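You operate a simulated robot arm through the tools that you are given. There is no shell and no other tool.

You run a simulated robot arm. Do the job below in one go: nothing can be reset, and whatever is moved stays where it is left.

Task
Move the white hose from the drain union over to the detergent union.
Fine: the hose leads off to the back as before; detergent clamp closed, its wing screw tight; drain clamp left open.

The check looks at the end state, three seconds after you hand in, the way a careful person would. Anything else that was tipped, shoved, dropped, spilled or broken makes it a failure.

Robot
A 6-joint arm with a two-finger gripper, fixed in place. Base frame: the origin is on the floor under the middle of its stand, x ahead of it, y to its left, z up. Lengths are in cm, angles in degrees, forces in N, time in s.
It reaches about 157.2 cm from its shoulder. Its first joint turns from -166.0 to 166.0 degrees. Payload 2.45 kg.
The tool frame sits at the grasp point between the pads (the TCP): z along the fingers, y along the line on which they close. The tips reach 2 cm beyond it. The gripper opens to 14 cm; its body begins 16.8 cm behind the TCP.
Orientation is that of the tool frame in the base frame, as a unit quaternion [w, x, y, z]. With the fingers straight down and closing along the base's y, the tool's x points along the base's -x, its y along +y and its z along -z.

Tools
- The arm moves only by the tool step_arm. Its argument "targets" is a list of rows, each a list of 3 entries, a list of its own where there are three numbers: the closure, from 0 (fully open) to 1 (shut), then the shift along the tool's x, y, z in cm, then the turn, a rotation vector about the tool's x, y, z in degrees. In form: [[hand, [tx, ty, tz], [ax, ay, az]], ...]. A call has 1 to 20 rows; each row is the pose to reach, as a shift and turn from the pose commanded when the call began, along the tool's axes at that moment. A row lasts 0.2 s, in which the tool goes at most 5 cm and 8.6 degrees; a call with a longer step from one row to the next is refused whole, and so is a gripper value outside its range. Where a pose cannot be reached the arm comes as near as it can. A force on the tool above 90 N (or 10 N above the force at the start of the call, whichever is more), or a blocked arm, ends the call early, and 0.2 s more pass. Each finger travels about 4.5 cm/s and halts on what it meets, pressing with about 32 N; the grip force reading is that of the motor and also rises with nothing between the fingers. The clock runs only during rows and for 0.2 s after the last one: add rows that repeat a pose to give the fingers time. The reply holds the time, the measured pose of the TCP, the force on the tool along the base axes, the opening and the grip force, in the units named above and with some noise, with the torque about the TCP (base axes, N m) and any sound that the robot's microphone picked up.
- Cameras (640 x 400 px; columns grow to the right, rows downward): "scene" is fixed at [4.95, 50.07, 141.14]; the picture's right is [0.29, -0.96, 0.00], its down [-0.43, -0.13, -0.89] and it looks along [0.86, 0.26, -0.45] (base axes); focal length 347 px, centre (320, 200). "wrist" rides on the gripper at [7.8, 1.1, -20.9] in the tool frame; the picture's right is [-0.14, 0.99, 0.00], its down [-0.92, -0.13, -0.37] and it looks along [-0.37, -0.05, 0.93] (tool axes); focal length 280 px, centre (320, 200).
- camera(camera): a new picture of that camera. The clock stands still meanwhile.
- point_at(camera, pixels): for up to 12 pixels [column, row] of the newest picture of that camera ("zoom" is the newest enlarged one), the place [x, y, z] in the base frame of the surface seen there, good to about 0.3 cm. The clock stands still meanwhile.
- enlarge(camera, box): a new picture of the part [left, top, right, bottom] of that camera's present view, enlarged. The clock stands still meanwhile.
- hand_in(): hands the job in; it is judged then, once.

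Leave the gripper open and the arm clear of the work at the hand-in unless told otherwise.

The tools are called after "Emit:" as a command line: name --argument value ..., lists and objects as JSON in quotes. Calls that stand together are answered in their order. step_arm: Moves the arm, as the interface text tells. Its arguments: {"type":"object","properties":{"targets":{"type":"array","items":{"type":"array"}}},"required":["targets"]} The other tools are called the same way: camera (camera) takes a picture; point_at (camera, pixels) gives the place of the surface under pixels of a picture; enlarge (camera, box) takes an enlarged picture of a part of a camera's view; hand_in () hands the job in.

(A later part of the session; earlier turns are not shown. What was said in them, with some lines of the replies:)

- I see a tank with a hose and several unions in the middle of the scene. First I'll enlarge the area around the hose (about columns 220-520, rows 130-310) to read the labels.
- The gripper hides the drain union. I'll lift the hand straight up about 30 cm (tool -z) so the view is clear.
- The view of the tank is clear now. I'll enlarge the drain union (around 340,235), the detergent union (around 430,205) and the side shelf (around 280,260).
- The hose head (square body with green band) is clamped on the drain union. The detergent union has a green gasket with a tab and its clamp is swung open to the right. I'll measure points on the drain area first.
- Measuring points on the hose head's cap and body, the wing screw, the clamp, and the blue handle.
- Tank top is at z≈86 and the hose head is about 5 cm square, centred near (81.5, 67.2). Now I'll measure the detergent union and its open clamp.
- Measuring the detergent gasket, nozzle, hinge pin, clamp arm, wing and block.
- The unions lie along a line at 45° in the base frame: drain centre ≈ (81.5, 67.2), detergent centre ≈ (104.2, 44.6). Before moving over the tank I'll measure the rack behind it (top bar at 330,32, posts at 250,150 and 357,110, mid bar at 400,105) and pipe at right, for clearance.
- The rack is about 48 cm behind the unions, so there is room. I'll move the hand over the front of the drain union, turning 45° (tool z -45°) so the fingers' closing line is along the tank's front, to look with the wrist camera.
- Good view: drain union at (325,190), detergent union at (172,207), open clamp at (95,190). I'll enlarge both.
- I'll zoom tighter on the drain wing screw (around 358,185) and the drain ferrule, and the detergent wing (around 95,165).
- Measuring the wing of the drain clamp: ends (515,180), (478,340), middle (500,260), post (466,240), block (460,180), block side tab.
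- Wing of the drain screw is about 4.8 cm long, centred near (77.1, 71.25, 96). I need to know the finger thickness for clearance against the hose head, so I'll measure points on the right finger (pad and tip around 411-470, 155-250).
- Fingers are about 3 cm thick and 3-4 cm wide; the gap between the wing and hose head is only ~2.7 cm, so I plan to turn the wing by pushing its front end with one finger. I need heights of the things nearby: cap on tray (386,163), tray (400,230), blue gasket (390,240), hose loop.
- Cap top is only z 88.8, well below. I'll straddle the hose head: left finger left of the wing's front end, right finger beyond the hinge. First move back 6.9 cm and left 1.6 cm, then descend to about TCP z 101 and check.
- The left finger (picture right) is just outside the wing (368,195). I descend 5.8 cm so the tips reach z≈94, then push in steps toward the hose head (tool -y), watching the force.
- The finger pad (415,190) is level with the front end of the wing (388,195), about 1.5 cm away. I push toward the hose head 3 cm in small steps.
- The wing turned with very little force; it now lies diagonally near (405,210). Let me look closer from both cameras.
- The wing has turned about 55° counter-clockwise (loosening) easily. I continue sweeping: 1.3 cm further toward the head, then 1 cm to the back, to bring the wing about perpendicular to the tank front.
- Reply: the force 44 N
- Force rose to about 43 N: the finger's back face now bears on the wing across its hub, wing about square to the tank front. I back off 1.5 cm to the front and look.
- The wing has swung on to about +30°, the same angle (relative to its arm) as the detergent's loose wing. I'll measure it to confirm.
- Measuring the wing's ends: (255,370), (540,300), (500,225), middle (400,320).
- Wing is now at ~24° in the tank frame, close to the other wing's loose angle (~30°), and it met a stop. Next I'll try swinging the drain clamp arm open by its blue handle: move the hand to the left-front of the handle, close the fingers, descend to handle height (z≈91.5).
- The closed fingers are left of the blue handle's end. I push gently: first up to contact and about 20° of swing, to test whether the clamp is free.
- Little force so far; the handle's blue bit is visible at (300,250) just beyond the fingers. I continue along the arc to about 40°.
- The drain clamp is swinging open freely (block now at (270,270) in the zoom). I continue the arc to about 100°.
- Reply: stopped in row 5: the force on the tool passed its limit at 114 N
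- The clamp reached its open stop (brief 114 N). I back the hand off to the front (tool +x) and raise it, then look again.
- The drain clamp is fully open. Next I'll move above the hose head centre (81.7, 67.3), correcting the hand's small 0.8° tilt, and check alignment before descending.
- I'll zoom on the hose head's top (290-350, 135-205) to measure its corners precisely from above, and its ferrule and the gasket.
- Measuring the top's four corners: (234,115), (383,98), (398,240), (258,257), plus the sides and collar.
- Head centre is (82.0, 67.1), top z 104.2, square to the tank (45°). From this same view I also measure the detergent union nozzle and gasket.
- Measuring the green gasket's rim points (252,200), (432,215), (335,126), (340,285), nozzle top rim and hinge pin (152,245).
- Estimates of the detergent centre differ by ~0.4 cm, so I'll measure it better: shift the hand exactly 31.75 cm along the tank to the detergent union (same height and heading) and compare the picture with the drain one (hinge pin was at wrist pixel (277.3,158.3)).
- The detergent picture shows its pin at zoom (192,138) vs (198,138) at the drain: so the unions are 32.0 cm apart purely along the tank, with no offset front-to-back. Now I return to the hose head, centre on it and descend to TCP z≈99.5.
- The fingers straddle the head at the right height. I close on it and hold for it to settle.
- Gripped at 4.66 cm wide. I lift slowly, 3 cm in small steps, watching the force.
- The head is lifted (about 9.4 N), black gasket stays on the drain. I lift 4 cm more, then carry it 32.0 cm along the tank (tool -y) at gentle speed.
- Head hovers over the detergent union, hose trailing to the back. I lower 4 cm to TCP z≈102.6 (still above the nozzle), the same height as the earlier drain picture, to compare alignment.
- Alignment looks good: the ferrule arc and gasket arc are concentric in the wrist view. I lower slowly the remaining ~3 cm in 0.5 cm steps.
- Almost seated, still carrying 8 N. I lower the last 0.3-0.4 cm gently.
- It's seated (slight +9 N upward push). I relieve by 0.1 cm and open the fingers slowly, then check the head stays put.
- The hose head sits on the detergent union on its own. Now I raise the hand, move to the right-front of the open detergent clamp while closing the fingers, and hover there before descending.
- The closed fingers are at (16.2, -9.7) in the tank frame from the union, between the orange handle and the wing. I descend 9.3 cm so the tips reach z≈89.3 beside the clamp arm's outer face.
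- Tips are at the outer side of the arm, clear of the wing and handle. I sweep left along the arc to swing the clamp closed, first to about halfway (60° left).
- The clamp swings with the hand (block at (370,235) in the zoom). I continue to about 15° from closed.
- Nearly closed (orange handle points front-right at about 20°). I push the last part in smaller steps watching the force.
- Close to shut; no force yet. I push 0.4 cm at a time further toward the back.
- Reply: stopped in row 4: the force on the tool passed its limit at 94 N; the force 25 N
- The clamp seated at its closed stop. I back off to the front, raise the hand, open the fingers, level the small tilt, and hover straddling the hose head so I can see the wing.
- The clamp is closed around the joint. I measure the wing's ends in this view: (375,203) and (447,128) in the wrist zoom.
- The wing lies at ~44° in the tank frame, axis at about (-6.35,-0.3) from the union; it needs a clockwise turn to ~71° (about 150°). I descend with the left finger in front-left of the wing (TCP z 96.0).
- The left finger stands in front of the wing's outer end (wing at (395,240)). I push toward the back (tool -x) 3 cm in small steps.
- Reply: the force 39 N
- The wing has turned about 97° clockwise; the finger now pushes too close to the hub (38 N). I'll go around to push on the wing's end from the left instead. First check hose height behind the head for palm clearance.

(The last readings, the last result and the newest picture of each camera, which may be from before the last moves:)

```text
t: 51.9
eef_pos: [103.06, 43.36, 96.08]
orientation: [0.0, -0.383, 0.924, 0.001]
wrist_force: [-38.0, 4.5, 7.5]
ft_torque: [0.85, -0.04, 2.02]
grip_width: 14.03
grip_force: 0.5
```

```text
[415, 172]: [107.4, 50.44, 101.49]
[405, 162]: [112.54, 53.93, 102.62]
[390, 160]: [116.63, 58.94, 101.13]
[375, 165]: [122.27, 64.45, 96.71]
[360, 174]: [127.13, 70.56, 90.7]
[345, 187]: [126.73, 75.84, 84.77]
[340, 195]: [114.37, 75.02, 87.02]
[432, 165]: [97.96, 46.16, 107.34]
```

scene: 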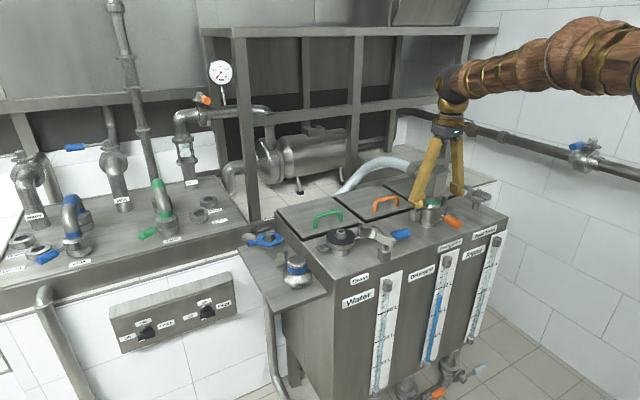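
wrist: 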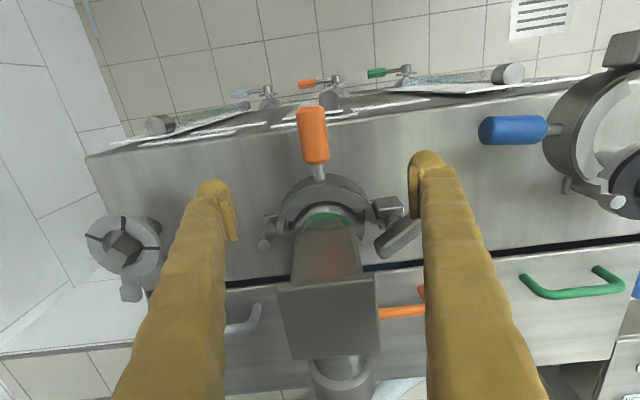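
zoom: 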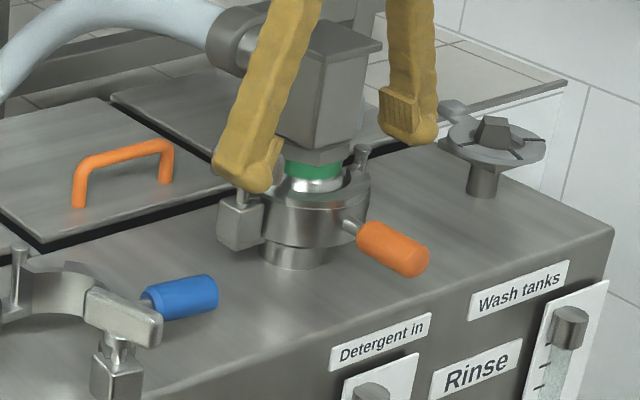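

Hose top is ≤103 and it runs to the back, so there's clearance. I back off, go around left at slightly raised height, place the finger's pad left of the wing's end at the back, and start pushing toward the head.

Emit:
step_arm --targets '[[0, [0.5, 0.8, 0], [0, 0, 0]], [0, [0.5, 2.4, -0.8], [0, 0, 0]], [0, [-1.5, 2.6, -0.8], [0, 0, 0]], [0, [-3.5, 2.6, -0.8], [0, 0, 0]], [0, [-4.8, 2.6, -0.8], [0, 0, 0]], [0, [-4.8, 2.6, -0.5], [0, 0, 0]], [0, [-4.8, 1.8, -0.5], [0, 0, 0]], [0, [-4.8, 1.0, -0.5], [0, 0, 0]], [0, [-4.8, 0.5, -0.5], [0, 0, 0]], [0, [-4.8, 0.5, -0.5], [0, 0, 0]]]'

Emit:
enlarge --camera "wrist" --box '[340, 120, 470, 250]'

Emit:
enlarge --camera "scene" --box '[390, 160, 480, 260]'

```text
t: 54.0
eef_pos: [106.26, 46.84, 96.44]
orientation: [0.0, -0.383, 0.924, 0.0]
wrist_force: [-1.3, 1.9, -0.7]
ft_torque: [-0.02, -0.01, -0.04]
grip_width: 14.0
grip_force: 0.2
```

```text
3.08 times, centred on (405, 185) of wrist
```

zoom: 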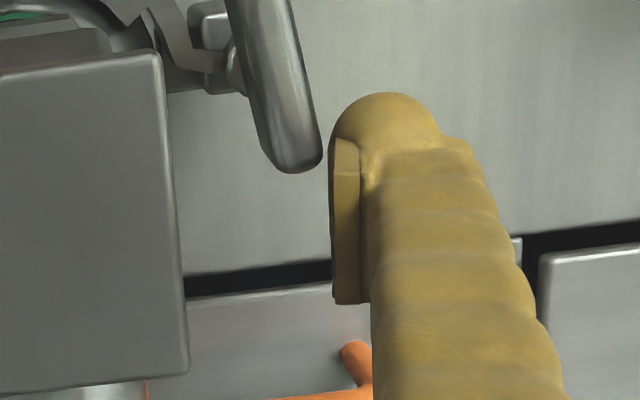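

```text
4.00 times, centred on (435, 210) of scene
```

zoom: 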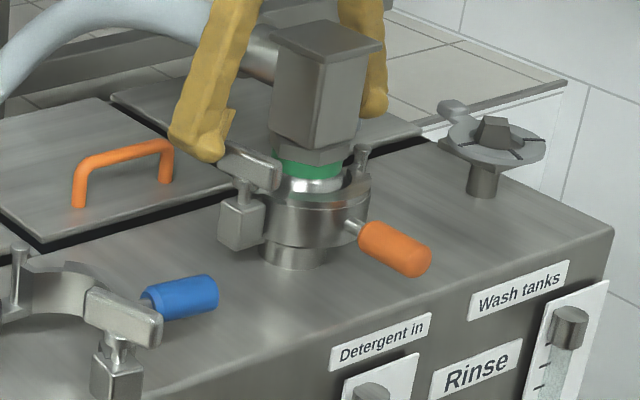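

The pad is now left of the wing's back end (wing ≈97°). I shift 0.3 cm forward and push toward the head in 0.35 cm steps up to 1.4 cm.

Emit:
step_arm --targets '[[0, [0.3, -0.3, 0], [0, 0, 0]], [0, [0.3, -0.65, 0], [0, 0, 0]], [0, [0.3, -1.0, 0], [0, 0, 0]], [0, [0.3, -1.3, 0], [0, 0, 0]], [0, [0.3, -1.3, 0], [0, 0, 0]]]'

Emit:
enlarge --camera "wrist" --box '[340, 120, 470, 250]'

Emit:
enlarge --camera "scene" --box '[390, 160, 480, 260]'

```text
t: 55.2
eef_pos: [106.78, 46.05, 96.5]
orientation: [0.0, -0.383, 0.924, 0.001]
wrist_force: [-29.2, 33.6, 3.3]
ft_torque: [0.1, 0.12, -0.95]
grip_width: 14.0
grip_force: 0.5
```

```text
3.08 times, centred on (405, 185) of wrist
```

zoom: 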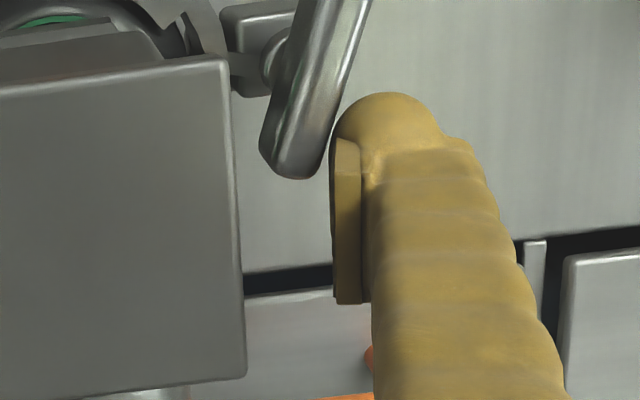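

```text
4.00 times, centred on (435, 210) of scene
```

zoom: 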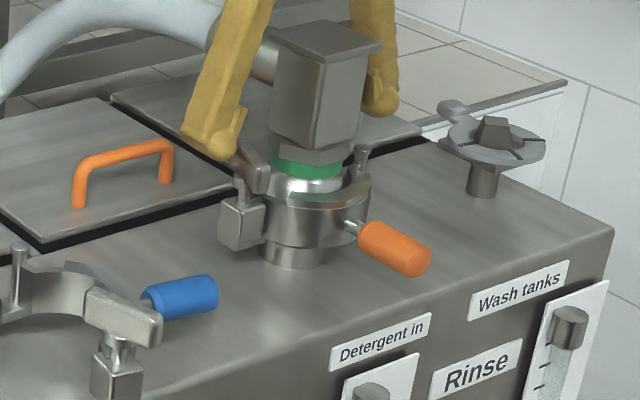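

Reaction is now ~44 N: the wing is resisting, at about 67-70°. I measure its angle (drain was ~71° when tight).

Emit:
enlarge --camera "wrist" --box '[370, 90, 470, 190]'

Emit:
point_at --camera "zoom" --pixels '[[200, 240], [260, 60], [230, 150], [180, 250], [300, 30], [240, 200]]'

```text
4.00 times, centred on (420, 140) of wrist
```

zoom: 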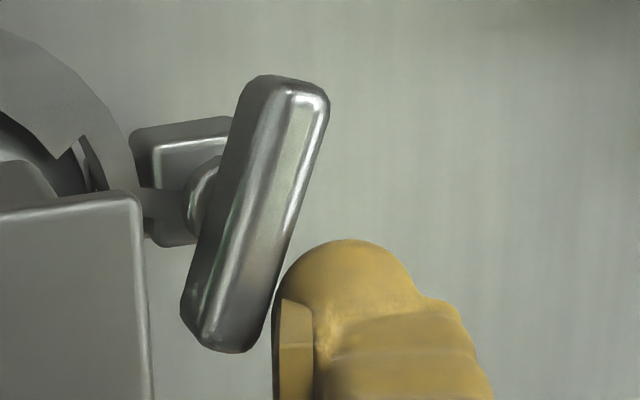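

```text
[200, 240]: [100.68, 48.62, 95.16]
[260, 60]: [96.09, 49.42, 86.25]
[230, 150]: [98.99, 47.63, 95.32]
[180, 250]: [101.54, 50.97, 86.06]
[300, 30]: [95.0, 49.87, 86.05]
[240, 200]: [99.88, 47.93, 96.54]
```

Measuring along the wing's top ridge: (290,100) front end, (262,200) middle, (225,330) back end.

Emit:
point_at --camera "zoom" --pixels '[[290, 105], [265, 100], [255, 200], [270, 205], [225, 335], [215, 330], [310, 110], [240, 340]]'

```text
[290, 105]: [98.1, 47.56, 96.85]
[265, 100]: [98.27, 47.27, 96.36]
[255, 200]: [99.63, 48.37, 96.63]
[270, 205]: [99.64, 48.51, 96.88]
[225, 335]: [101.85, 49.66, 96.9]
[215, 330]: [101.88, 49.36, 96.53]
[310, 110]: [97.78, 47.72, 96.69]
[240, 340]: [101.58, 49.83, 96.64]
```

The wing is at ~74.5°, drain's was ~71.6° when tight. I push 0.25 cm further to see if it is really at its stop.

Emit:
step_arm --targets '[[0, [0, -0.12, 0], [0, 0, 0]], [0, [0, -0.25, 0], [0, 0, 0]], [0, [0, -0.25, 0], [0, 0, 0]]]'

Emit:
enlarge --camera "wrist" --box '[370, 90, 470, 190]'

Emit:
point_at --camera "zoom" --pixels '[[290, 105], [265, 100], [255, 200], [270, 205], [225, 335], [215, 330], [310, 110], [240, 340]]'

```text
t: 56.0
eef_pos: [106.89, 46.03, 96.57]
orientation: [0.001, -0.384, 0.923, 0.001]
wrist_force: [-48.4, 55.7, 6.5]
ft_torque: [0.15, 0.47, -1.53]
grip_width: 14.05
grip_force: 0.1
```

```text
4.00 times, centred on (420, 140) of wrist
```

zoom: 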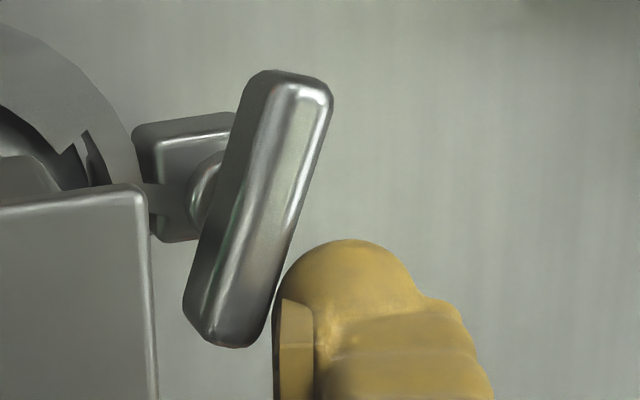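

```text
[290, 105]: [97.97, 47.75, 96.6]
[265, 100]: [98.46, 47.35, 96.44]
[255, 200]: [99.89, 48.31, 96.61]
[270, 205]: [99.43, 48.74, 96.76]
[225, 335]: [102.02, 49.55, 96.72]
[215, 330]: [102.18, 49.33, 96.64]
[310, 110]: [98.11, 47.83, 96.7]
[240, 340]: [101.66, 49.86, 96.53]
```

74 N with no more motion: the wing is at its tight stop. I release: move left away from the wing, then straight up clear of the head.

Emit:
step_arm --targets '[[0, [0, 0.6, 0], [0, 0, 0]], [0, [0, 1.4, 0], [0, 0, 0]], [0, [0, 1.4, -3], [0, 0, 0]], [0, [0, 1.2, -7.5], [0, 0, 0]], [0, [0, 0.6, -12], [0, 0, 0]], [0, [0, 0.4, -16], [0, 0, 0]], [0, [1, 0.4, -19], [0, 0, 0]], [0, [1, 0.4, -19], [0, 0, 0]]]'

Emit:
camera --camera "wrist"

Emit:
camera --camera "scene"

Emit:
enlarge --camera "scene" --box '[390, 160, 480, 260]'

```text
t: 57.9
eef_pos: [105.9, 45.12, 115.42]
orientation: [0.0, -0.382, 0.924, 0.0]
wrist_force: [0.0, -0.9, 0.2]
ft_torque: [0.0, 0.03, 0.05]
grip_width: 14.02
grip_force: 0.1
```

```text
taken
```

wrist: 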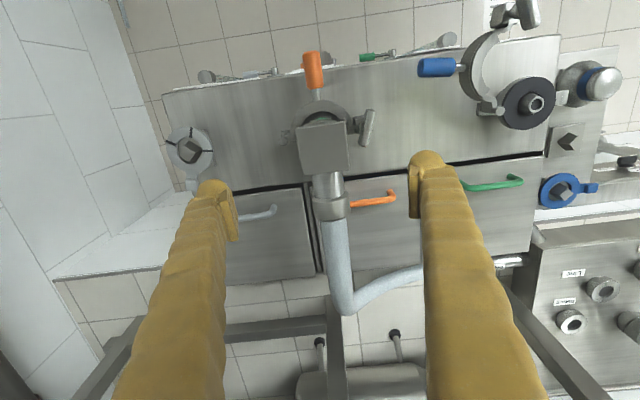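

```text
taken
```

scene: 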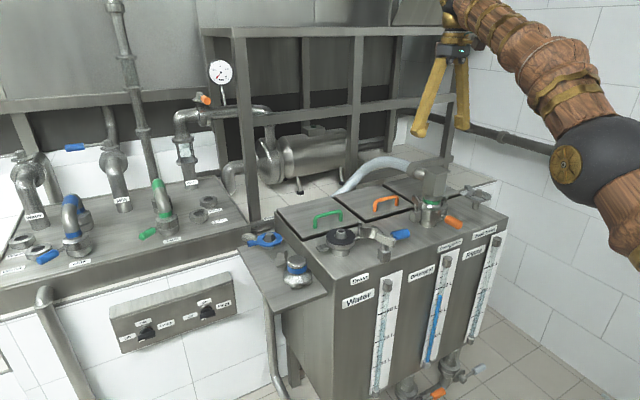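

```text
4.00 times, centred on (435, 210) of scene
```

zoom: 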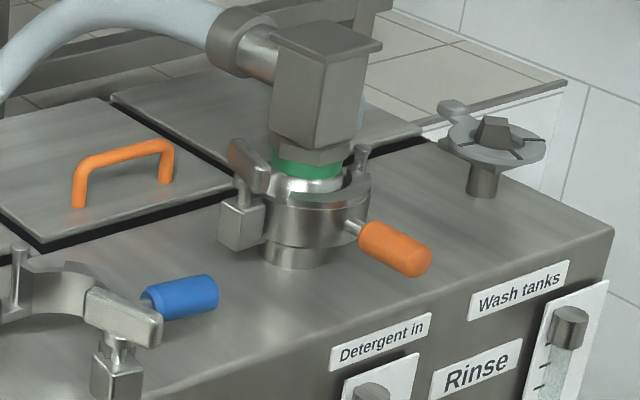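

Hand is clear. I'll check the final wing angle and the clamp from above.

Emit:
enlarge --camera "wrist" --box '[270, 60, 400, 220]'

Emit:
enlarge --camera "wrist" --box '[330, 90, 400, 160]'

Emit:
point_at --camera "zoom" --pixels '[[320, 200], [340, 130], [320, 240], [310, 290], [345, 150], [300, 270]]'

```text
2.50 times, centred on (335, 140) of wrist
```

zoom: 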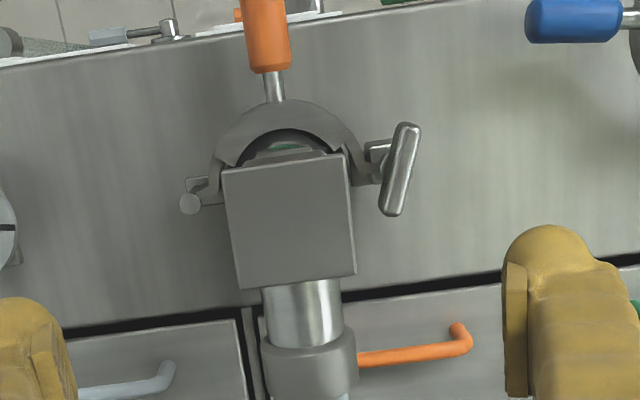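

```text
5.71 times, centred on (365, 125) of wrist
```

zoom: 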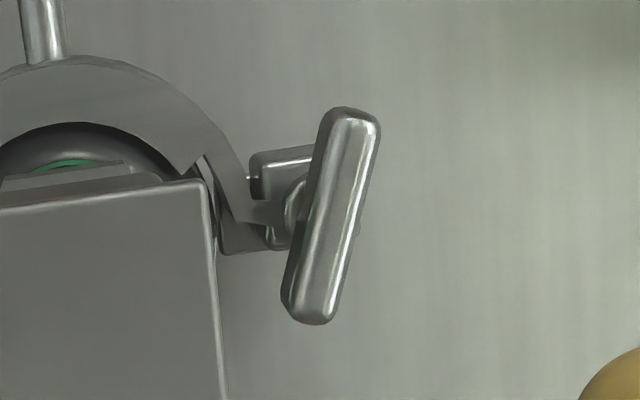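

```text
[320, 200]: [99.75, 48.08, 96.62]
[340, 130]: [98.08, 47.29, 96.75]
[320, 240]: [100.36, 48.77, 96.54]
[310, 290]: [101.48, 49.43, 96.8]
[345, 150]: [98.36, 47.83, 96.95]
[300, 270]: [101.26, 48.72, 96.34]
```

Wing ~74° (tight as the drain's was), clamp shut, head seated square with hose to the back, drain clamp open. I retreat the open hand up and away toward the front.

Emit:
step_arm --targets '[[0, [0, 0, -4.5], [0, 0, 0]], [0, [0, 0, -9], [0, 0, 0]], [0, [2, 0, -13], [0, 0, 0]], [0, [6, 0, -15], [0, 0, 0]], [0, [10.5, 0, -16], [0, 0, 0]], [0, [15, 0, -17], [0, 0, 0]], [0, [19.5, 0, -18], [0, 0, 0]], [0, [24, 0, -19], [0, 0, 0]], [0, [28, 0, -20], [0, 0, 0]], [0, [30, 0, -20], [0, 0, 0]], [0, [30, 0, -20], [0, 0, 0]]]'

Emit:
camera --camera "scene"

Emit:
enlarge --camera "scene" --box '[300, 140, 510, 280]'

Emit:
camera --camera "wrist"

```text
t: 60.2
eef_pos: [84.77, 23.76, 135.65]
orientation: [0.001, -0.383, 0.924, 0.0]
wrist_force: [0.3, -0.2, -0.4]
ft_torque: [0.01, 0.01, 0.02]
grip_width: 14.03
grip_force: 0.0
out of reach, approached as far as the arm can: row 1, 2, 3, 4
```

```text
taken
```

scene: 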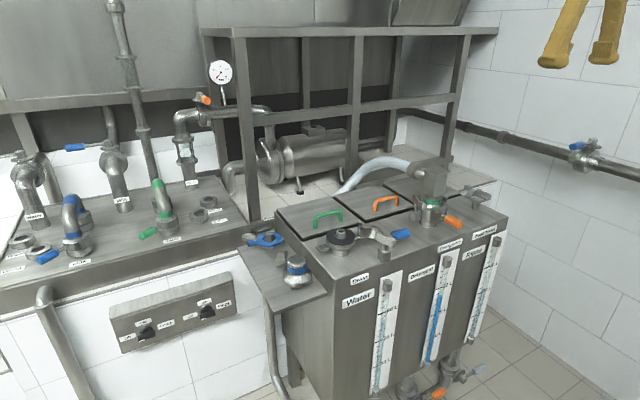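

```text
2.86 times, centred on (405, 210) of scene
```

zoom: 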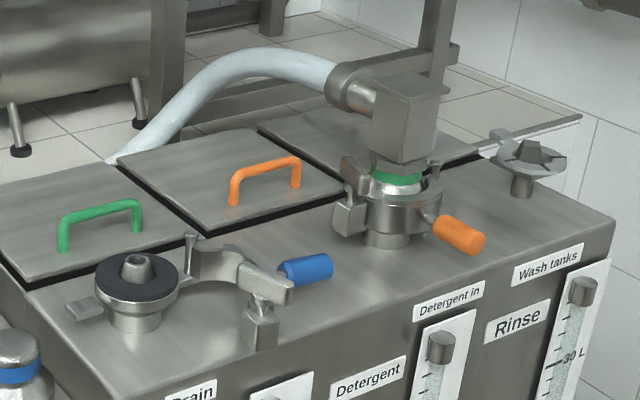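

```text
taken
```

wrist: 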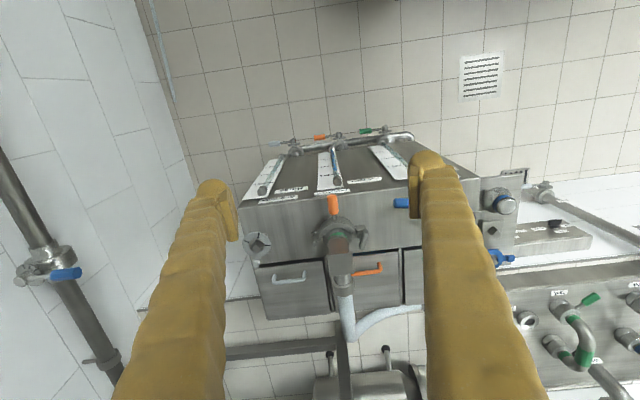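

Final check of the clamp's closure: measure the orange handle's axis (should point straight to the tank front) and the block/pin positions.

Emit:
enlarge --camera "scene" --box '[410, 180, 470, 240]'

Emit:
point_at --camera "zoom" --pixels '[[340, 220], [375, 225], [420, 250], [440, 265], [150, 200], [130, 230], [160, 240], [260, 230]]'

```text
6.67 times, centred on (440, 210) of scene
```

zoom: 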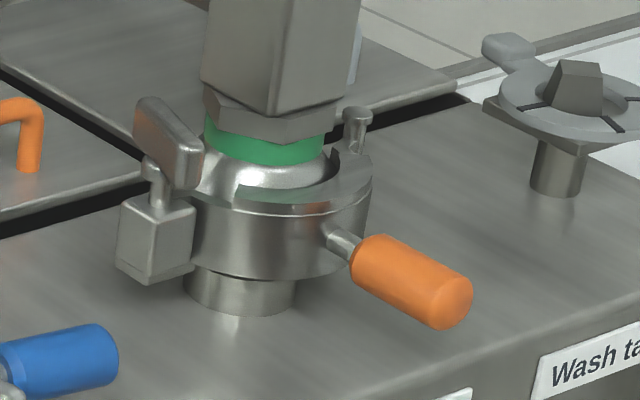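

```text
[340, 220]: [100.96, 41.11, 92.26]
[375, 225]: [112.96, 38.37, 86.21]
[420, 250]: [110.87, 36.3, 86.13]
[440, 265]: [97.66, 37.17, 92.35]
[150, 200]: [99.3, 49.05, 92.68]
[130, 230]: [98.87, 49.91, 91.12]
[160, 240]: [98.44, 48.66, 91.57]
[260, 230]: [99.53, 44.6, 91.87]
```

The block sits at the same place relative to the union as on the originally closed drain clamp (expected (99.5, 48.7), measured (99.3, 49.05)). The wing is tight, the drain clamp is open, the hose runs to the back, and the gripper is open and clear. I'm handing in.

Emit:
hand_in

```text
The job is handed in.
```

The white hose is now on the detergent union, and I've handed the job in; no verdict has come back yet.

- **Hose:** it sits square on the detergent union and leads off to the back as before. The green gasket was already on that union. The drain's black gasket stayed on the drain.
- **Detergent clamp:** it is closed. The end block sits within about 0.4 cm of where the originally closed drain clamp had it.
- **Wing screw:** it is turned clockwise to its stop. A 74 N push no longer moved it, and it rests at about the same angle the drain's screw had at the start.
- **Drain clamp:** its screw is loosened and the clamp is swung fully open.

Two moves briefly passed the force limit: 114 N when the drain clamp reached its open stop, and 94 N when the detergent clamp reached its closed stop. The arm stopped both times, and I saw no damage in the pictures afterwards. As far as I could see, nothing else was tipped or moved, and the arm is clear with the gripper open.
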